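You operate a simulated robot arm through the tools that you are given. There is no shell and no other tool. Be economical: measure what you need, move in short steps, check, and stop when the job is done.

Carry out the task below with a simulated robot arm. There is one attempt and no reset: what you move stays moved.

TASK
Stack the sample heel labelled "winter" from the long table on top of the sample heel labelled "autumn".
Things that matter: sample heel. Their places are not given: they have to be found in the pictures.

It is judged by the outcome, as a careful person would: the job done as asked, and still so three seconds after it is handed in. It fails if anything else is knocked over, pushed out of place, dropped, spilled or broken.

THE ROBOT
A 7-joint arm with a two-finger parallel gripper, fixed in place. Base frame: the origin is at the foot of the arm, x ahead of it, y to its left, z up; the work surface is at about z = 0. Lengths are in mm, angles in rad, forces in N, time in s.
With the tool pointing down near the work surface it reaches from about 240 to 620 mm from the base axis. Its first joint turns from -1.152 to 1.152 rad. Payload 2.6 kg.
Tool frame: the origin (TCP) lies between the finger pads and is the grasp point; the fingertips stand 30 mm ahead of it; z points along the fingers, y is the line along which they close. The gripper opens to 94 mm. The fingers are 28 mm wide and 10 mm thick; the gripper's body (50 by 96 mm) begins 55 mm behind the TCP.
Orientation is told as [roll, pitch, yaw] about the base's x, y, z axes, in that order, counted from this pose: with the fingers straight down and closing along the base's y, the tool's x points along the base's -x, its y along +y and its z along -z.

THE INTERFACE
- The arm moves only by the tool jog_arm. Its argument "plan" is a list of rows, each a list of 5 numbers: the shift along the tool's x, y, z in units of 50 mm (1.0 is 50 mm), then the turn about the tool's z in units of 5 degrees (1.0 is 5 degrees), then the gripper command, from -1 (shut) to 1 (fully open), values between in proportion. In form: [[dx, dy, dz, twist, hand], ...]. A call has 1 to 20 rows; each row shifts and turns the commanded pose from where the row before left it, along the tool's axes as they then stand. A call with a number of a shift or a turn outside -1 to 1 is refused whole. A row lasts 0.2 s, in which the tool goes at most 50 mm and 0.15 rad; a call with a longer step from one row to the next is refused whole, and so is a gripper value outside its range. A pose out of reach is approached as far as the arm can. The call stops where the force on the tool passes 40 N (or 10 N more than at its start, if that is more) or the arm is blocked; 0.2 s more then pass. The fingers move at their own pace (about 72 mm/s each) and stop on an object; they squeeze with about 30 N. The grip force told is the motor's: it shows also when the fingers shut on nothing. Time passes only in rows, and 0.2 s behind the last, so rows that do not move let the fingers close. It gives the time, the measured TCP pose, the force on the tool (base axes), the opening and the grip force at its end, in the units of the frame above (readings bear some noise).
- Cameras (640 x 400 px; columns grow to the right, rows downward): "scene" is fixed at [39.5, 435.3, 560.6]; the picture's right is [-0.75, -0.66, 0.00], its down [-0.39, 0.44, -0.81] and it looks along [0.54, -0.61, -0.58] (base axes); focal length 317 px, centre (320, 200). "wrist" rides on the gripper at [-37, 0, -58] in the tool frame; the picture's right is [0.00, -1.00, 0.00], its down [0.97, 0.00, -0.24] and it looks along [0.24, 0.00, 0.97] (tool axes); focal length 218 px, centre (320, 200).
- get_image(camera): a new picture of that camera. No time passes.
- probe_pixels(camera, pixels): for up to 12 pixels [column, row] of the newest picture of that camera ("zoom" is the newest enlarged one), the place [x, y, z] in the base frame of the surface seen there, good to about 2 mm. No time passes.
- inspect(camera, box): a new picture of the part [left, top, right, bottom] of that camera's present view, enlarged. No time passes.
- sign_off(): hands the job in; it is judged then, once.

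Work in short steps. Measure before you move; look again where a grasp or a placing could have gone wrong, and mend it. You have 60 turns and 26 pictures in all, the two below and enlarged ones among them. Open the gripper and draw the arm clear of the work before you hand the job in, unless the task says otherwise; then end with one line.

The tools are called after "Call:" as name(argument=value, ...) on one line, values as JSON. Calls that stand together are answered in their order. jog_arm: Moves the arm, as the interface text tells. Its arguments: {"type":"object","properties":{"plan":{"type":"array","items":{"type":"array","items":{"type":"number"}}}},"required":["plan"]} The other tools are called the same way: get_image (camera) takes a picture; probe_pixels (camera, pixels) gives the place of the surface under pixels of a picture; inspect (camera, box) takes an enlarged picture of a part of a camera's view; sign_off () hands the job in.

At the start:

```text
time_s: 0.0
position: [355.1, 22.7, 281.1]
ee_rot: [0.001, 0.001, 0.002]
contact_force: [0.0, -0.4, 0.9]
width: 93.9
gripper_force: 0.1
```

scene: 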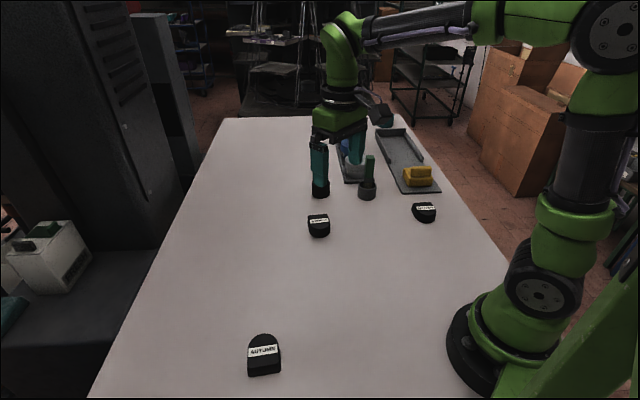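
wrist: 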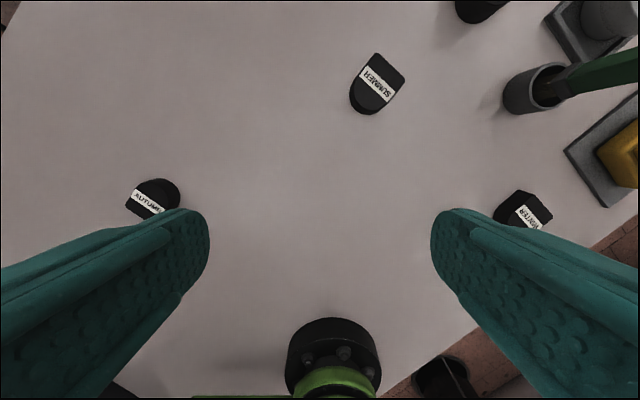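

The wrist picture shows "autumn" near (152,198), "summer" near (376,84) and "winter" near (523,211). I enlarge both label areas in the scene view and probe the wrist picture.

Call:
inspect(camera="scene", box=[380, 180, 460, 240])

Call:
inspect(camera="wrist", box=[470, 170, 570, 240])

Call:
probe_pixels(camera="wrist", pixels=[[523, 191], [541, 200], [551, 216], [543, 229], [508, 205], [523, 211], [165, 190], [148, 205], [135, 195], [172, 192], [150, 183], [160, 210]])

Call:
probe_pixels(camera="scene", pixels=[[424, 208], [414, 207], [434, 206], [425, 218], [416, 216], [424, 203], [264, 340], [249, 352], [279, 349], [250, 374], [279, 370], [264, 352]])

```text
6.67 times, centred on (420, 210) of scene
```

zoom: 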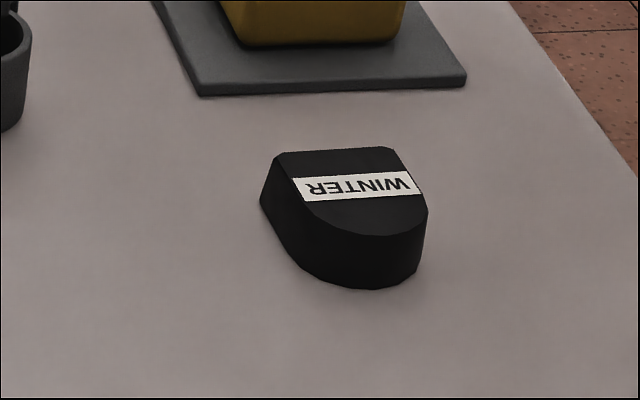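

```text
5.71 times, centred on (520, 205) of wrist
```

zoom: 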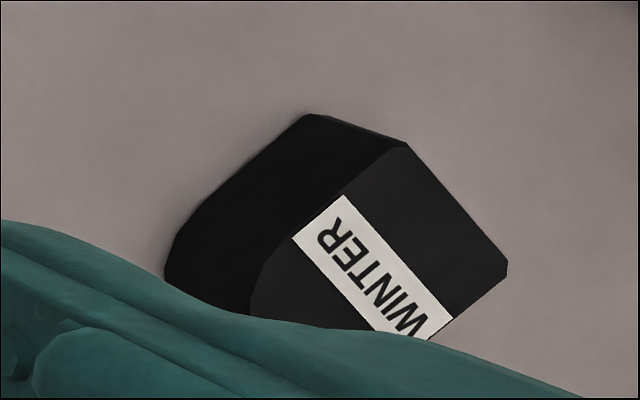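

```text
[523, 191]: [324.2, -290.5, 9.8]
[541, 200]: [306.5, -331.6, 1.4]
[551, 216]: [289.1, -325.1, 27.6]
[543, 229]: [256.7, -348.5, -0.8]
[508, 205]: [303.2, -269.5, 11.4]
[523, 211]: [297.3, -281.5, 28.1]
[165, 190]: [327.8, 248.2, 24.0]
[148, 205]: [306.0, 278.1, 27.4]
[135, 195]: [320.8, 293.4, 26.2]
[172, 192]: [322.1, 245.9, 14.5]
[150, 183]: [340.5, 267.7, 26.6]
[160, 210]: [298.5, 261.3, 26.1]
```

```text
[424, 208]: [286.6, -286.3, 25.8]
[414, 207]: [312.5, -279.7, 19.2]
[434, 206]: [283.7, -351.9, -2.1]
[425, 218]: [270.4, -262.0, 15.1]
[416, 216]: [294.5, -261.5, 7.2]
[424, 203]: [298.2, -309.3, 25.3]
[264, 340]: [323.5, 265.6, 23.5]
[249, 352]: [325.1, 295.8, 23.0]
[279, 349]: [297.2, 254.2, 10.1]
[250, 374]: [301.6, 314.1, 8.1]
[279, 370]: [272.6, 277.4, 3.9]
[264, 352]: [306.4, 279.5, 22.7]
```

Winter is near (290,-290), about 26 mm tall, and autumn near (305,280). I move above winter with the gripper open for a straight look down.

Call:
jog_arm(plan=[[0.13, -0.78, 0, 0, 1], [0.13, -0.78, 0, 0, 1], [0.13, -0.78, 0, 0, 1], [0.13, -0.78, 0, 0, 1], [0.13, -0.78, 0.1, 0, 1], [0.13, -0.78, 0.3, 0, 1], [0.13, -0.78, 0.4, 0, 1], [0.13, -0.78, 0.4, 0, 1], [0, 0, 0.4, 0, 1], [0, 0, 0, 0, 1]])

Call:
inspect(camera="wrist", box=[240, 130, 400, 230])

```text
time_s: 2.2
position: [301.1, -289.4, 200.2]
ee_rot: [0.0, 0.001, -0.002]
contact_force: [-0.1, -0.3, 0.2]
width: 94.0
gripper_force: 0.1
```

```text
4.00 times, centred on (320, 180) of wrist
```

zoom: 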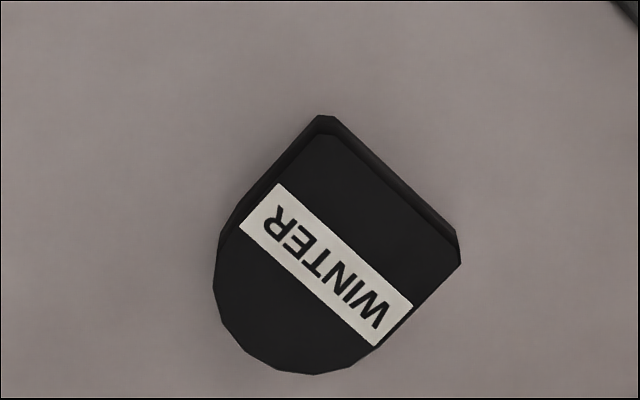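

I probe the top corners, the side-edge ends and the round end to get the axis, width and slope of the top.

Call:
probe_pixels(camera="zoom", pixels=[[323, 140], [450, 250], [248, 224], [378, 342], [330, 245], [290, 345], [380, 200], [278, 188], [408, 305], [312, 374], [330, 119], [457, 238]])

```text
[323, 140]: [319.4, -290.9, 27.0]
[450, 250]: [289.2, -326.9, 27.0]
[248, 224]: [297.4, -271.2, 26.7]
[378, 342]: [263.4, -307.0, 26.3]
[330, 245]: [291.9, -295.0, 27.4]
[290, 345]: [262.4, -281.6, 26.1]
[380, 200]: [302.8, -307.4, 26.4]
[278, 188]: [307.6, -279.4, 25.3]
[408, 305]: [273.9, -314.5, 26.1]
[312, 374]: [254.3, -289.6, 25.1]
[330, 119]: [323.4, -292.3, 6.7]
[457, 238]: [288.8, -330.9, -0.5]
```

Winter: axis found, width ~49 mm, flat top at z≈27, grasp centre ≈(286,-294), needing a twist of +43.6°. Before grasping, I look at autumn enlarged in the scene view for its pose.

Call:
inspect(camera="scene", box=[216, 320, 312, 380])

Call:
jog_arm(plan=[[0, 0, 0, 1, 1], [0, 0, 0, 1, 1], [0, 0, 0, 1, 1], [0, 0, 0, 1, 1], [0, 0, 0, 1, 1], [0, 0, 0, 1, 1], [0, 0, 0, 1, 1], [0, 0, 0, 1, 1], [0, 0, 0, 0.72, 1], [0, 0, 0, 0, 1]])

```text
6.67 times, centred on (264, 350) of scene
```

zoom: 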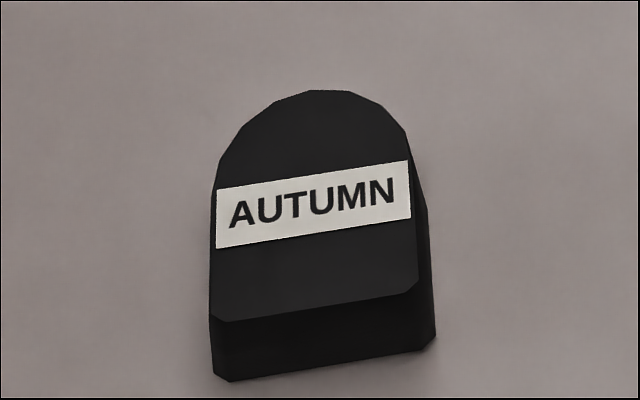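

```text
time_s: 4.4
position: [301.8, -289.8, 200.6]
ee_rot: [0.001, 0.001, -0.763]
contact_force: [-0.3, -0.2, -0.1]
width: 93.9
gripper_force: 0.0
```

I probe autumn's top outline, and shift over winter's grasp centre, lowering to z≈80 for a check.

Call:
probe_pixels(camera="zoom", pixels=[[219, 192], [408, 166], [219, 246], [408, 216], [217, 312], [412, 285], [315, 205], [310, 94], [240, 125], [390, 115], [315, 295], [316, 150]])

Call:
jog_arm(plan=[[0.16, -0.28, 0, 0, 1], [0, 0, 0.6, 0, 1], [0, 0, 0.6, 0, 1], [0, 0, 0.6, 0, 1], [0, 0, 0.6, 0, 1], [0, 0, 0, 0, 1]])

Call:
get_image(camera="wrist")

```text
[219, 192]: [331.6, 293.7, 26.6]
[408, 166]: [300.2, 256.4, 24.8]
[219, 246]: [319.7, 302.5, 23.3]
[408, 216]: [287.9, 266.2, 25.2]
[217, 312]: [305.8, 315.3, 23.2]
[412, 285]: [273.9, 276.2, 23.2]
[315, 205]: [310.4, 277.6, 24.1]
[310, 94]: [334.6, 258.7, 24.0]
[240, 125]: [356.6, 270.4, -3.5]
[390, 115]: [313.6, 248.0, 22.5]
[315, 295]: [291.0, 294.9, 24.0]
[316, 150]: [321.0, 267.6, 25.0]
```

```text
time_s: 5.8
position: [287.7, -294.6, 80.1]
ee_rot: [-0.001, 0.0, -0.761]
contact_force: [-0.7, -0.2, 0.6]
width: 94.1
gripper_force: 0.1
```

```text
19 pictures are left
```

wrist: 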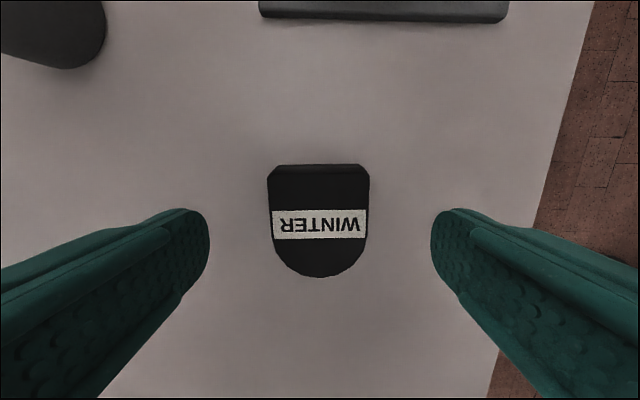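

Winter is centred and aligned between the fingers. I probe its outline for the exact offset from the tool.

Call:
probe_pixels(camera="wrist", pixels=[[320, 175], [320, 275], [272, 220], [366, 220], [270, 180], [367, 180], [320, 245], [276, 212], [366, 210], [320, 166], [274, 239], [366, 236]])

```text
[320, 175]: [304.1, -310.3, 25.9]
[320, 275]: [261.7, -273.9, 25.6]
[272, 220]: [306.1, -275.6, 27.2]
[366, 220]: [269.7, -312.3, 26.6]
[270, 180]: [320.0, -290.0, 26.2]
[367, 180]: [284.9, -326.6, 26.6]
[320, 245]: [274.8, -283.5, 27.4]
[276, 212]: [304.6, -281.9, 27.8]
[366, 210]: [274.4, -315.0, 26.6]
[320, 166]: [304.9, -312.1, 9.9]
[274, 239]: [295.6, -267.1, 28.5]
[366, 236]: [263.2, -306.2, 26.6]
```

Heel midpoint is ≈(283,-292). I shift 3 mm forward, lower to z≈36, and close.

Call:
jog_arm(plan=[[0.06, 0, 0.3, 0, 1], [0, 0, 0.3, 0, 1], [0, 0, 0.28, 0, 1], [0, 0, 0, 0, 1], [0, 0, 0, 0, -1], [0, 0, 0, 0, -1], [0, 0, 0, 0, -1], [0, 0, 0, 0, -1]])

Call:
get_image(camera="wrist")

```text
time_s: 7.6
position: [284.2, -290.6, 37.4]
ee_rot: [0.001, -0.003, -0.761]
contact_force: [0.2, 0.2, -0.1]
width: 55.1
gripper_force: 30.2
```

```text
18 pictures are left
```

wrist: 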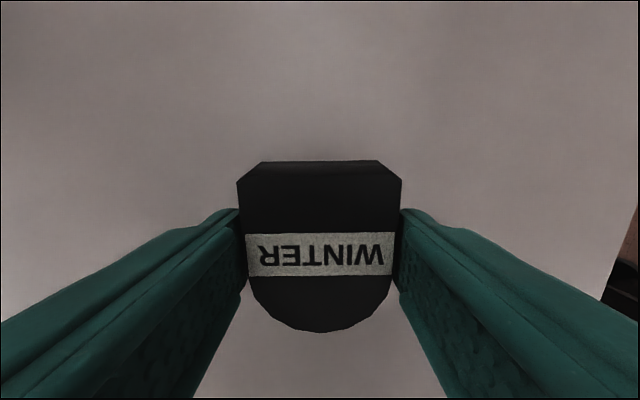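

Gripped at 55 mm, 30 N. I probe the held heel's outline to learn its offset from the TCP, then lift a little.

Call:
probe_pixels(camera="wrist", pixels=[[320, 170], [320, 180], [320, 327], [320, 220], [252, 255], [388, 255], [250, 195], [390, 195]])

Call:
jog_arm(plan=[[0, 0, -0.3, 0, -1], [0, 0, -0.4, 0, -1], [0, 0, -0.5, 0, -1], [0, 0, -0.5, 0, -1], [0, 0, -0.5, 0, -1], [0, 0, 0, 0, -1]])

Call:
get_image(camera="wrist")

Call:
get_image(camera="scene")

```text
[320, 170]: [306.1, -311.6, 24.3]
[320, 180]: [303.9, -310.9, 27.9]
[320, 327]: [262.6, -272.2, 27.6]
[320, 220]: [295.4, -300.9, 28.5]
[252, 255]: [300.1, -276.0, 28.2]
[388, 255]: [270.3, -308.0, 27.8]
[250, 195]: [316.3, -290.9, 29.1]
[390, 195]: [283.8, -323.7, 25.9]
```

```text
time_s: 9.0
position: [284.0, -290.6, 147.3]
ee_rot: [-0.001, 0.0, -0.761]
contact_force: [-0.6, 0.1, 0.5]
width: 0.1
gripper_force: 30.2
```

```text
17 pictures are left
```

wrist: 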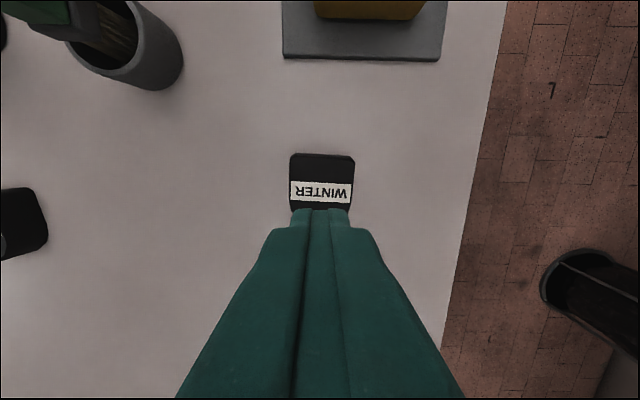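

```text
16 pictures are left
```

scene: 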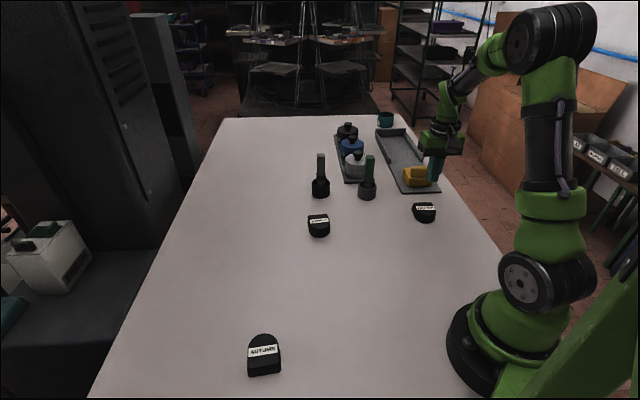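

The fingers slid off: winter stayed on the table (label seen at (320,192)) and the gripper is shut on nothing. I open, rise, and look closely at the side shape from both cameras.

Call:
jog_arm(plan=[[0, 0, -0.5, 0, 1], [0, 0, 0, 0, 1], [0, 0, 0, 0, 1], [0, 0, 0, 0, 1]])

Call:
inspect(camera="wrist", box=[260, 140, 388, 220])

Call:
inspect(camera="scene", box=[400, 190, 448, 220])

```text
time_s: 10.0
position: [285.7, -291.4, 172.3]
ee_rot: [-0.001, 0.0, -0.761]
contact_force: [-0.5, 0.5, 0.0]
width: 93.9
gripper_force: 0.0
```

```text
5.00 times, centred on (324, 180) of wrist
```

zoom: 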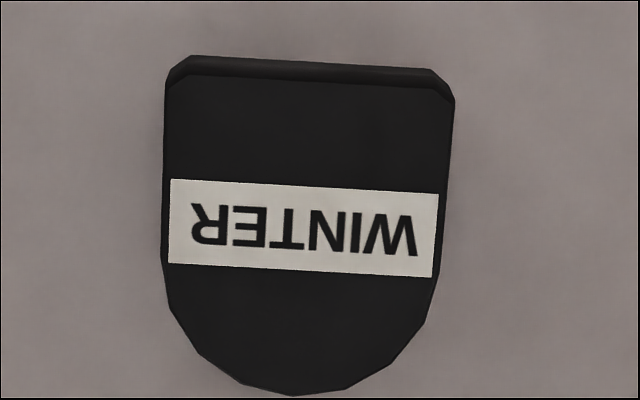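

```text
13.33 times, centred on (424, 205) of scene
```

zoom: 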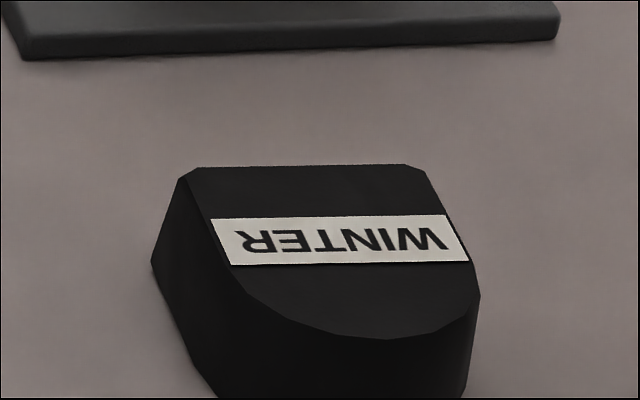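

Winter's sides look tapered (wider at the base). I enlarge the whole heel in the scene view to probe the slopes of its faces.

Call:
inspect(camera="scene", box=[396, 192, 452, 227])

```text
11.43 times, centred on (424, 210) of scene
```

zoom: 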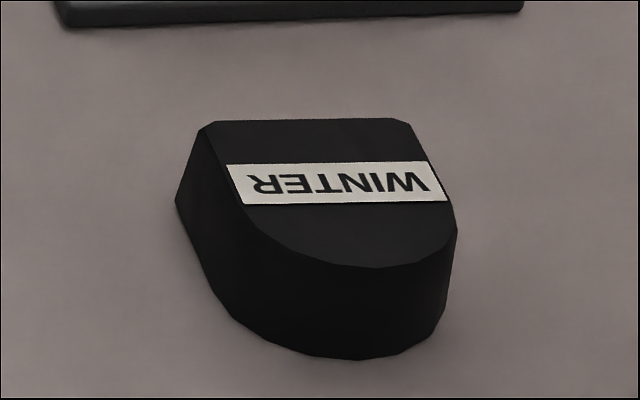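

Call:
probe_pixels(camera="zoom", pixels=[[198, 145], [190, 175], [183, 203], [228, 195], [222, 240], [215, 283], [360, 275], [360, 310], [360, 350], [445, 262], [440, 290], [438, 318]])

Call:
probe_pixels(camera="wrist", pixels=[[294, 158], [348, 161], [296, 174], [349, 177], [293, 193], [347, 196], [292, 191], [321, 155], [321, 153], [318, 216]])

```text
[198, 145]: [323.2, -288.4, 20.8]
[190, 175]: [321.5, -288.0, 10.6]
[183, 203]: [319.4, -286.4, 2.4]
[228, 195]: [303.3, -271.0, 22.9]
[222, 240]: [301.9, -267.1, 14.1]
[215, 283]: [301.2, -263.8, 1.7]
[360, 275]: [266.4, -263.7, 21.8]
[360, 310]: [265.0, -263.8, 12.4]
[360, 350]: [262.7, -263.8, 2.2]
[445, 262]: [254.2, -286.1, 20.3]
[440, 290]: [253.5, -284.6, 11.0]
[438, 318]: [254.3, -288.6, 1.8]
```

```text
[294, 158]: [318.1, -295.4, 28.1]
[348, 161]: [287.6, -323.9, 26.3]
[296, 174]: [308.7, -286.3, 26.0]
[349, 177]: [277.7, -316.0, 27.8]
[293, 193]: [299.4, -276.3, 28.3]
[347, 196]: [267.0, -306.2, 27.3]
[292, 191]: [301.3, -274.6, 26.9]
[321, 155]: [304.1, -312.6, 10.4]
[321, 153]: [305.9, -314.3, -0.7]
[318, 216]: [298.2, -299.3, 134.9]
```

All faces taper by about 8°, so the fingertips rode up the slope. The base is widest, so I grip as low as possible: I correct 3° of twist and come down to z≈38, then approach the table in small steps.

Call:
jog_arm(plan=[[0, -0.02, 0.5, 0.6, 1], [0, 0, 0.6, 0, 1], [0, 0, 0.6, 0, 1], [0, 0, 0.6, 0, 1], [0, 0, 0.34, 0, 1], [0, 0, 0, 0, 1], [0, 0, 0, 0, 1]])

Call:
get_image(camera="wrist")

```text
time_s: 11.6
position: [283.7, -293.6, 39.8]
ee_rot: [0.0, 0.001, -0.814]
contact_force: [0.6, -0.1, 0.7]
width: 94.1
gripper_force: 0.0
```

```text
12 pictures are left
```

wrist: 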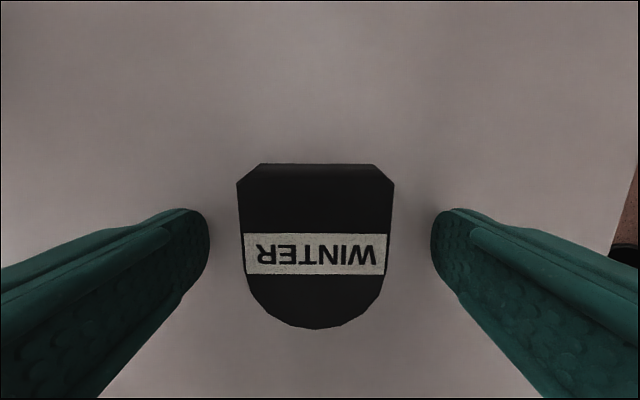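

Heel is well centred between the open fingers (cols 237–394). I creep down until the fingertips are just off the table.

Call:
jog_arm(plan=[[0, 0, 0.05, 0, 1], [0, 0, 0.04, 0, 1], [0, 0, 0.03, 0, 1], [0, 0, 0.03, 0, 1], [0, 0, 0.02, 0, 1], [0, 0, 0, 0, 1], [0, 0, 0, 0, 1]])

```text
time_s: 13.2
position: [284.9, -293.0, 32.1]
ee_rot: [0.002, -0.001, -0.812]
contact_force: [0.4, -0.1, 0.0]
width: 94.1
gripper_force: 0.1
```

Tips are ≈2 mm above the table with no contact. I close here and wait.

Call:
jog_arm(plan=[[0, 0, 0, 0, -1], [0, 0, 0, 0, -1], [0, 0, 0, 0, -1], [0, 0, 0, 0, -1], [0, 0, 0, 0, -1]])

```text
time_s: 14.4
position: [284.1, -292.4, 32.6]
ee_rot: [0.0, 0.0, -0.812]
contact_force: [-0.5, 0.2, -0.2]
width: 56.0
gripper_force: 29.7
```

Gripped at 56.0 mm. I lift very slowly and watch the width.

Call:
jog_arm(plan=[[0, 0, -0.02, 0, -1], [0, 0, -0.02, 0, -1], [0, 0, -0.02, 0, -1], [0, 0, -0.02, 0, -1], [0, 0, -0.02, 0, -1], [0, 0, 0, 0, -1]])

```text
time_s: 15.8
position: [284.7, -292.8, 36.3]
ee_rot: [0.001, 0.001, -0.812]
contact_force: [0.1, -0.1, -0.8]
width: 56.2
gripper_force: 30.0
```

Width holds at 56.2. I keep lifting slowly to ≈15 mm clear.

Call:
jog_arm(plan=[[0, 0, -0.03, 0, -1], [0, 0, -0.04, 0, -1], [0, 0, -0.05, 0, -1], [0, 0, -0.05, 0, -1], [0, 0, -0.05, 0, -1], [0, 0, 0, 0, -1]])

Call:
get_image(camera="wrist")

```text
time_s: 17.2
position: [283.2, -291.9, 47.3]
ee_rot: [0.001, 0.0, -0.812]
contact_force: [-0.3, 0.7, -1.5]
width: 56.1
gripper_force: 30.3
```

```text
11 pictures are left
```

wrist: 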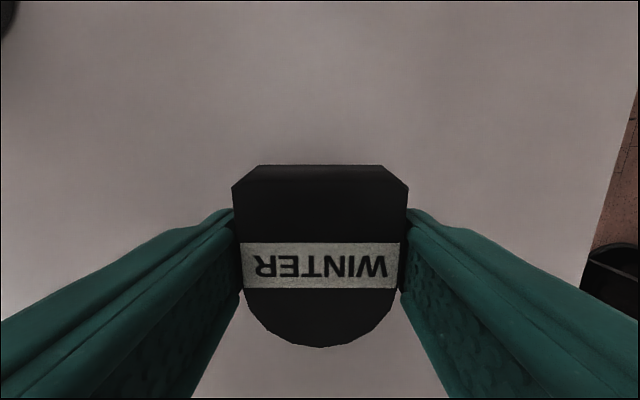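

Winter is lifted. I probe its top to get its tilt and its offset from the TCP.

Call:
probe_pixels(camera="wrist", pixels=[[320, 182], [320, 225], [320, 300], [320, 343], [250, 215], [390, 215], [245, 246], [397, 246], [245, 285], [395, 285], [243, 190], [397, 190]])

```text
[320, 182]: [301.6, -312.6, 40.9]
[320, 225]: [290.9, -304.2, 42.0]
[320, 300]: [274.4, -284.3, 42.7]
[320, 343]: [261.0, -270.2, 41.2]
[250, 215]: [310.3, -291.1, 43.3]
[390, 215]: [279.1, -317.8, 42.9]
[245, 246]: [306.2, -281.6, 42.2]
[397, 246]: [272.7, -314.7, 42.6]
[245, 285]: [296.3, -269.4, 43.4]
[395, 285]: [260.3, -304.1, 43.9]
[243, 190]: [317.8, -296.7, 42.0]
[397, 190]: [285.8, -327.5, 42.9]
```

Held level: top at z≈42.5, bottom ≈32 mm below the TCP, heel midpoint within 2 mm of the TCP. Autumn's midpoint is ≈(312,277). I lift gently to z≈200.

Call:
jog_arm(plan=[[0, 0, -0.06, 0, -1], [0, 0, -0.1, 0, -1], [0, 0, -0.15, 0, -1], [0, 0, -0.2, 0, -1], [0, 0, -0.25, 0, -1], [0, 0, -0.3, 0, -1], [0, 0, -0.3, 0, -1], [0, 0, -0.3, 0, -1], [0, 0, -0.3, 0, -1], [0, 0, -0.3, 0, -1], [0, 0, -0.3, 0, -1], [0, 0, -0.2, 0, -1], [0, 0, -0.15, 0, -1], [0, 0, -0.1, 0, -1], [0, 0, -0.05, 0, -1], [0, 0, 0, 0, -1]])

```text
time_s: 20.6
position: [282.9, -293.2, 200.2]
ee_rot: [-0.001, 0.001, -0.813]
contact_force: [0.9, 0.0, -0.3]
width: 55.8
gripper_force: 29.6
```

Still held (55.8 mm). I twist -6.4° to line up with autumn's axis, then carry across toward y≈0 with soft ramps.

Call:
jog_arm(plan=[[0, 0, 0, -0.3, -1], [0, 0, 0, -0.4, -1], [0, 0, 0, -0.4, -1], [0, 0, 0, -0.17, -1], [0.06, 0.08, 0, 0, -1], [0.12, 0.16, 0, 0, -1], [0.18, 0.239, 0, 0, -1], [0.242, 0.318, 0, 0, -1], [0.302, 0.398, 0, 0, -1], [0.302, 0.398, 0, 0, -1], [0.302, 0.398, 0, 0, -1], [0.302, 0.398, 0, 0, -1], [0.302, 0.398, 0, 0, -1], [0.302, 0.398, 0, 0, -1], [0.302, 0.398, 0, 0, -1], [0.302, 0.398, 0, 0, -1], [0.242, 0.318, 0, 0, -1], [0.18, 0.239, 0, 0, -1], [0.12, 0.16, 0, 0, -1], [0.06, 0.08, 0, 0, -1]])

```text
time_s: 24.8
position: [299.2, 8.0, 200.8]
ee_rot: [0.001, 0.002, -0.703]
contact_force: [-0.5, -1.0, -1.8]
width: 55.7
gripper_force: 30.3
```

Still held (55.7 mm). I carry on to above autumn.

Call:
jog_arm(plan=[[0.06, 0.08, 0, 0, -1], [0.12, 0.16, 0, 0, -1], [0.18, 0.239, 0, 0, -1], [0.242, 0.318, 0, 0, -1], [0.302, 0.398, 0, 0, -1], [0.302, 0.398, 0, 0, -1], [0.302, 0.398, 0, 0, -1], [0.302, 0.398, 0, 0, -1], [0.302, 0.398, 0, 0, -1], [0.302, 0.398, 0, 0, -1], [0.302, 0.398, 0, 0, -1], [0.242, 0.318, 0, 0, -1], [0.18, 0.239, 0, 0, -1], [0.09, 0.12, 0, 0, -1], [0.03, 0.04, 0, 0, -1], [0, 0, 0, 0, -1]])

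Call:
get_image(camera="wrist")

Call:
get_image(camera="scene")

```text
time_s: 28.2
position: [315.2, 277.2, 201.3]
ee_rot: [-0.001, 0.0, -0.703]
contact_force: [0.7, -0.6, -0.1]
width: 55.9
gripper_force: 29.9
```

```text
10 pictures are left
```

wrist: 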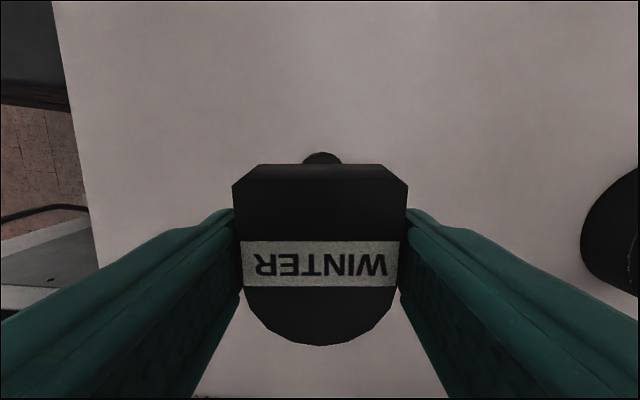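

```text
9 pictures are left
```

scene: 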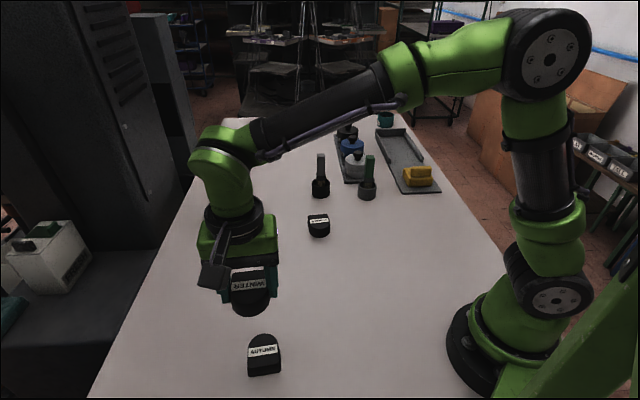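

Winter sits steady in the grip; autumn's round end shows behind it at (321,157). I probe that end and autumn's visible top in the scene view to refine the target.

Call:
probe_pixels(camera="wrist", pixels=[[320, 154], [320, 158], [306, 159], [337, 159], [320, 260], [320, 342], [320, 178]])

Call:
inspect(camera="scene", box=[224, 325, 304, 375])

```text
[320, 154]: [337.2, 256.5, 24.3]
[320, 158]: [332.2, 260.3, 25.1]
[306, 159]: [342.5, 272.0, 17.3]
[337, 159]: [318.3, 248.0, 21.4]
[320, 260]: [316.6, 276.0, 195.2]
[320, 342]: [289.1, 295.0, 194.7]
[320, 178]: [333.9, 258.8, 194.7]
```

```text
8.00 times, centred on (264, 350) of scene
```

zoom: 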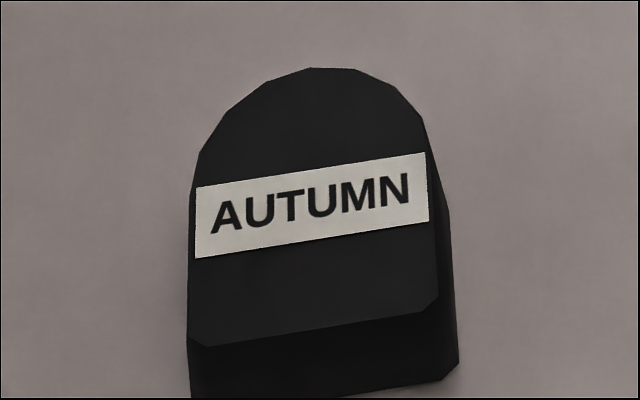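

Call:
probe_pixels(camera="zoom", pixels=[[325, 325], [325, 318], [330, 72], [215, 338], [420, 305], [193, 300], [435, 265], [200, 200], [425, 170], [315, 200]])

```text
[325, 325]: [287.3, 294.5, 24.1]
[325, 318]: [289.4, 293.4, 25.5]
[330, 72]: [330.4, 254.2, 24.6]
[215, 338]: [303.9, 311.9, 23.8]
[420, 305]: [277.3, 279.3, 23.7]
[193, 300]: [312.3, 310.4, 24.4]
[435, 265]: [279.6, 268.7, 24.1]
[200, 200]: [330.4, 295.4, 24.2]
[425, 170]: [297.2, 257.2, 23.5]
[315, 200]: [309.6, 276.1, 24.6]
```

Winter's midpoint (311.5,277) is within about 1 mm of autumn's (312.5,276.5). I lower smoothly to about 8 mm above contact.

Call:
jog_arm(plan=[[-0.02, 0, 0.05, 0, -1], [0, 0, 0.1, 0, -1], [0, 0, 0.2, 0, -1], [0, 0, 0.3, 0, -1], [0, 0, 0.3, 0, -1], [0, 0, 0.3, 0, -1], [0, 0, 0.3, 0, -1], [0, 0, 0.3, 0, -1], [0, 0, 0.3, 0, -1], [0, 0, 0.2, 0, -1], [0, 0, 0.15, 0, -1], [0, 0, 0.1, 0, -1], [0, 0, 0.05, 0, -1], [0, 0, 0, 0, -1]])

Call:
inspect(camera="scene", box=[208, 300, 320, 370])

```text
time_s: 31.2
position: [315.4, 274.9, 69.1]
ee_rot: [0.001, -0.002, -0.702]
contact_force: [0.9, 0.5, -1.4]
width: 55.5
gripper_force: 29.7
```

```text
5.71 times, centred on (264, 335) of scene
```

zoom: 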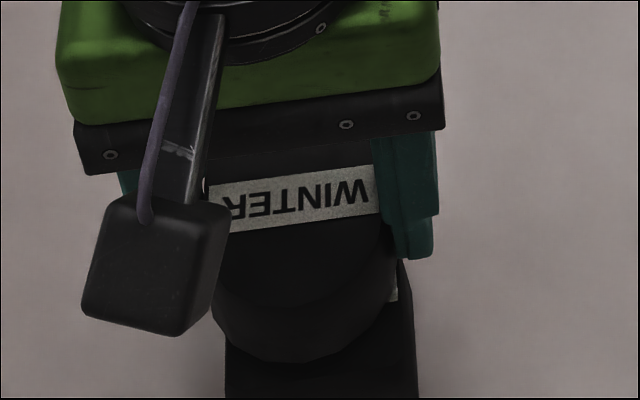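

Winter hovers level just above autumn, the gap about 10 mm. I lower in small steps, watching the force.

Call:
jog_arm(plan=[[0, 0, 0.04, 0, -1], [0, 0, 0.04, 0, -1], [0, 0, 0.04, 0, -1], [0, 0, 0.02, 0, -1], [0, 0, 0, 0, -1]])

Call:
get_image(camera="wrist")

```text
time_s: 32.4
position: [315.5, 276.5, 61.2]
ee_rot: [0.001, 0.0, -0.702]
contact_force: [-0.6, 0.8, -1.4]
width: 56.0
gripper_force: 30.0
```

```text
6 pictures are left
```

wrist: 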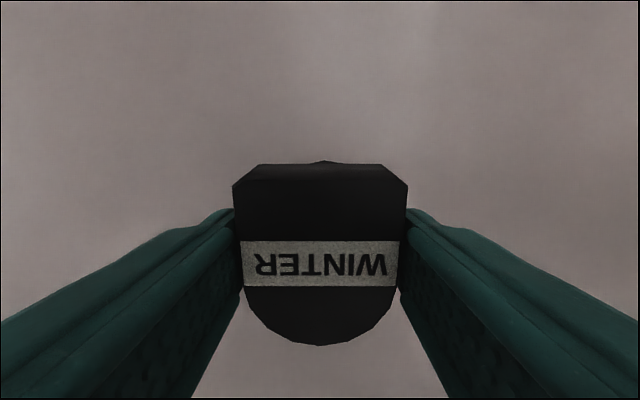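

Call:
probe_pixels(camera="wrist", pixels=[[320, 178], [320, 220], [320, 300], [320, 342], [323, 162], [270, 220], [370, 220]])

Call:
jog_arm(plan=[[0, 0, 0.02, 0, -1], [0, 0, 0, 0, -1]])

```text
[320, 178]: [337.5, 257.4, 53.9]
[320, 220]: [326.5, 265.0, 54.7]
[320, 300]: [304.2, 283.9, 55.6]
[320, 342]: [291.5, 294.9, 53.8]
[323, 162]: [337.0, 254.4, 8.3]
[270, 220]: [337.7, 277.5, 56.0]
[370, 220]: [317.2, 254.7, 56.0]
```

```text
time_s: 33.0
position: [316.0, 276.2, 60.7]
ee_rot: [-0.001, 0.0, -0.702]
contact_force: [-0.2, 0.4, -1.4]
width: 56.0
gripper_force: 29.9
```

Winter's top is at z≈55, so its base is about 1–2 mm above autumn's top. I continue in 1 mm steps with a 1 mm centring shift.

Call:
jog_arm(plan=[[0.02, 0, 0.01, 0, -1], [0, 0, 0.01, 0, -1], [0, 0, 0.01, 0, -1], [0, 0, 0, 0, -1]])

```text
time_s: 34.0
position: [316.0, 275.5, 58.2]
ee_rot: [-0.001, 0.001, -0.701]
contact_force: [-0.8, 0.7, -1.3]
width: 55.8
gripper_force: 29.8
```

Call:
jog_arm(plan=[[0, 0, 0.01, 0, -1], [0, 0, 0.01, 0, -1], [0, 0, 0, 0, -1]])

```text
time_s: 34.8
position: [314.3, 276.7, 59.0]
ee_rot: [0.001, 0.0, -0.703]
contact_force: [-5.2, -4.1, 20.4]
width: 55.8
gripper_force: 30.1
```

Contact: 20 N upward. I ease back 0.5 mm to unload, then open.

Call:
jog_arm(plan=[[0, 0, -0.01, 0, -1], [0, 0, 0, 0, -1], [0, 0, 0, 0, 0.3], [0, 0, 0, 0, 0.5], [0, 0, 0, 0, 0.8], [0, 0, 0, 0, 0.8]])

Call:
get_image(camera="wrist")

```text
time_s: 36.2
position: [315.5, 275.6, 58.0]
ee_rot: [-0.001, 0.0, -0.702]
contact_force: [-0.2, 0.0, 0.3]
width: 84.7
gripper_force: 0.0
```

```text
5 pictures are left
```

wrist: 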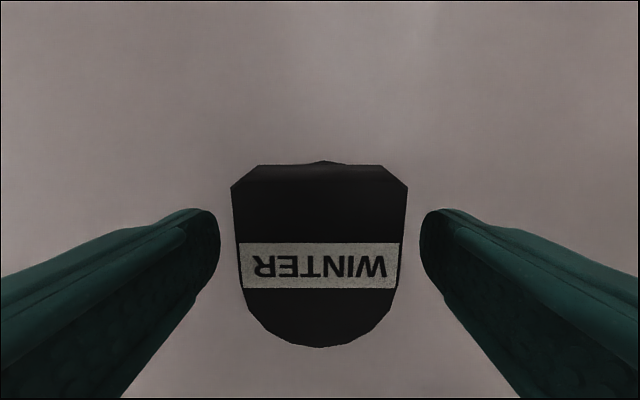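

Winter rests free on autumn. I rise straight up and draw the arm clear, then check.

Call:
jog_arm(plan=[[0, 0, -0.1, 0, 0.8], [0, 0, -0.3, 0, 0.8], [0, 0, -0.5, 0, 0.8], [0, 0, -0.6, 0, 0.8], [0, 0, -0.6, 0, 0.8], [0, 0, -0.6, 0, 0.8], [-0.5, -0.6, -0.3, 0, 0.8], [-0.5, -0.6, 0, 0, 0.8], [-0.5, -0.6, 0, 0, 0.8], [-0.5, -0.6, 0, 0, 0.8], [-0.4, -0.5, 0, 0, 0.8], [0, 0, 0, 0, 0.8]])

Call:
inspect(camera="scene", box=[208, 310, 320, 380])

Call:
get_image(camera="scene")

```text
time_s: 38.8
position: [311.2, 87.0, 209.2]
ee_rot: [0.001, 0.0, -0.7]
contact_force: [-0.2, 0.2, 0.5]
width: 84.5
gripper_force: 0.1
```

```text
5.71 times, centred on (264, 345) of scene
```

zoom: 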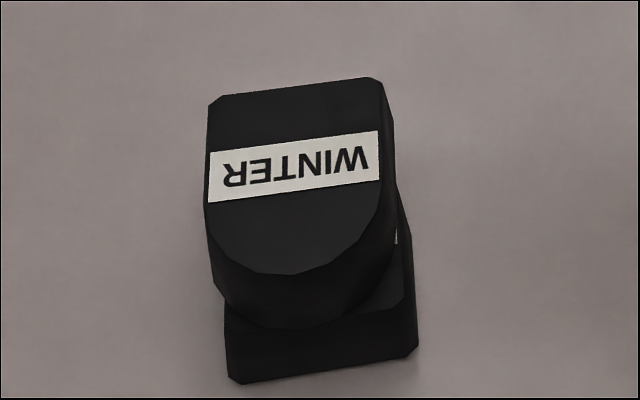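

```text
3 pictures are left
```

scene: 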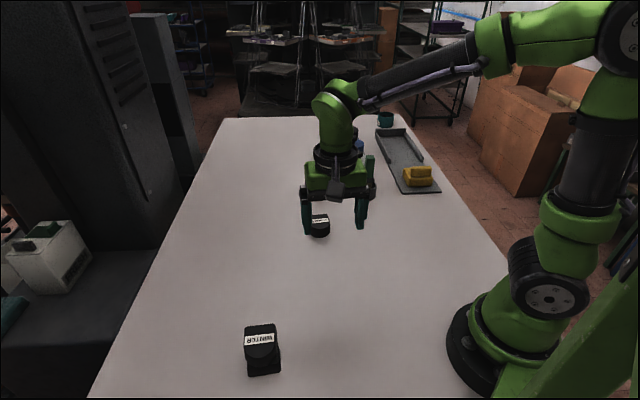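

Winter sits flat and centred on autumn, nothing else has moved, and the arm is clear and open, so I hand the job in.

Call:
sign_off()

```text
The job is handed in.
```

The "winter" heel is stacked on top of the "autumn" heel, flat and centred but facing the opposite way. It slipped out of my first grasp and shifted slightly on the table. The second grasp held, and nothing else was touched.
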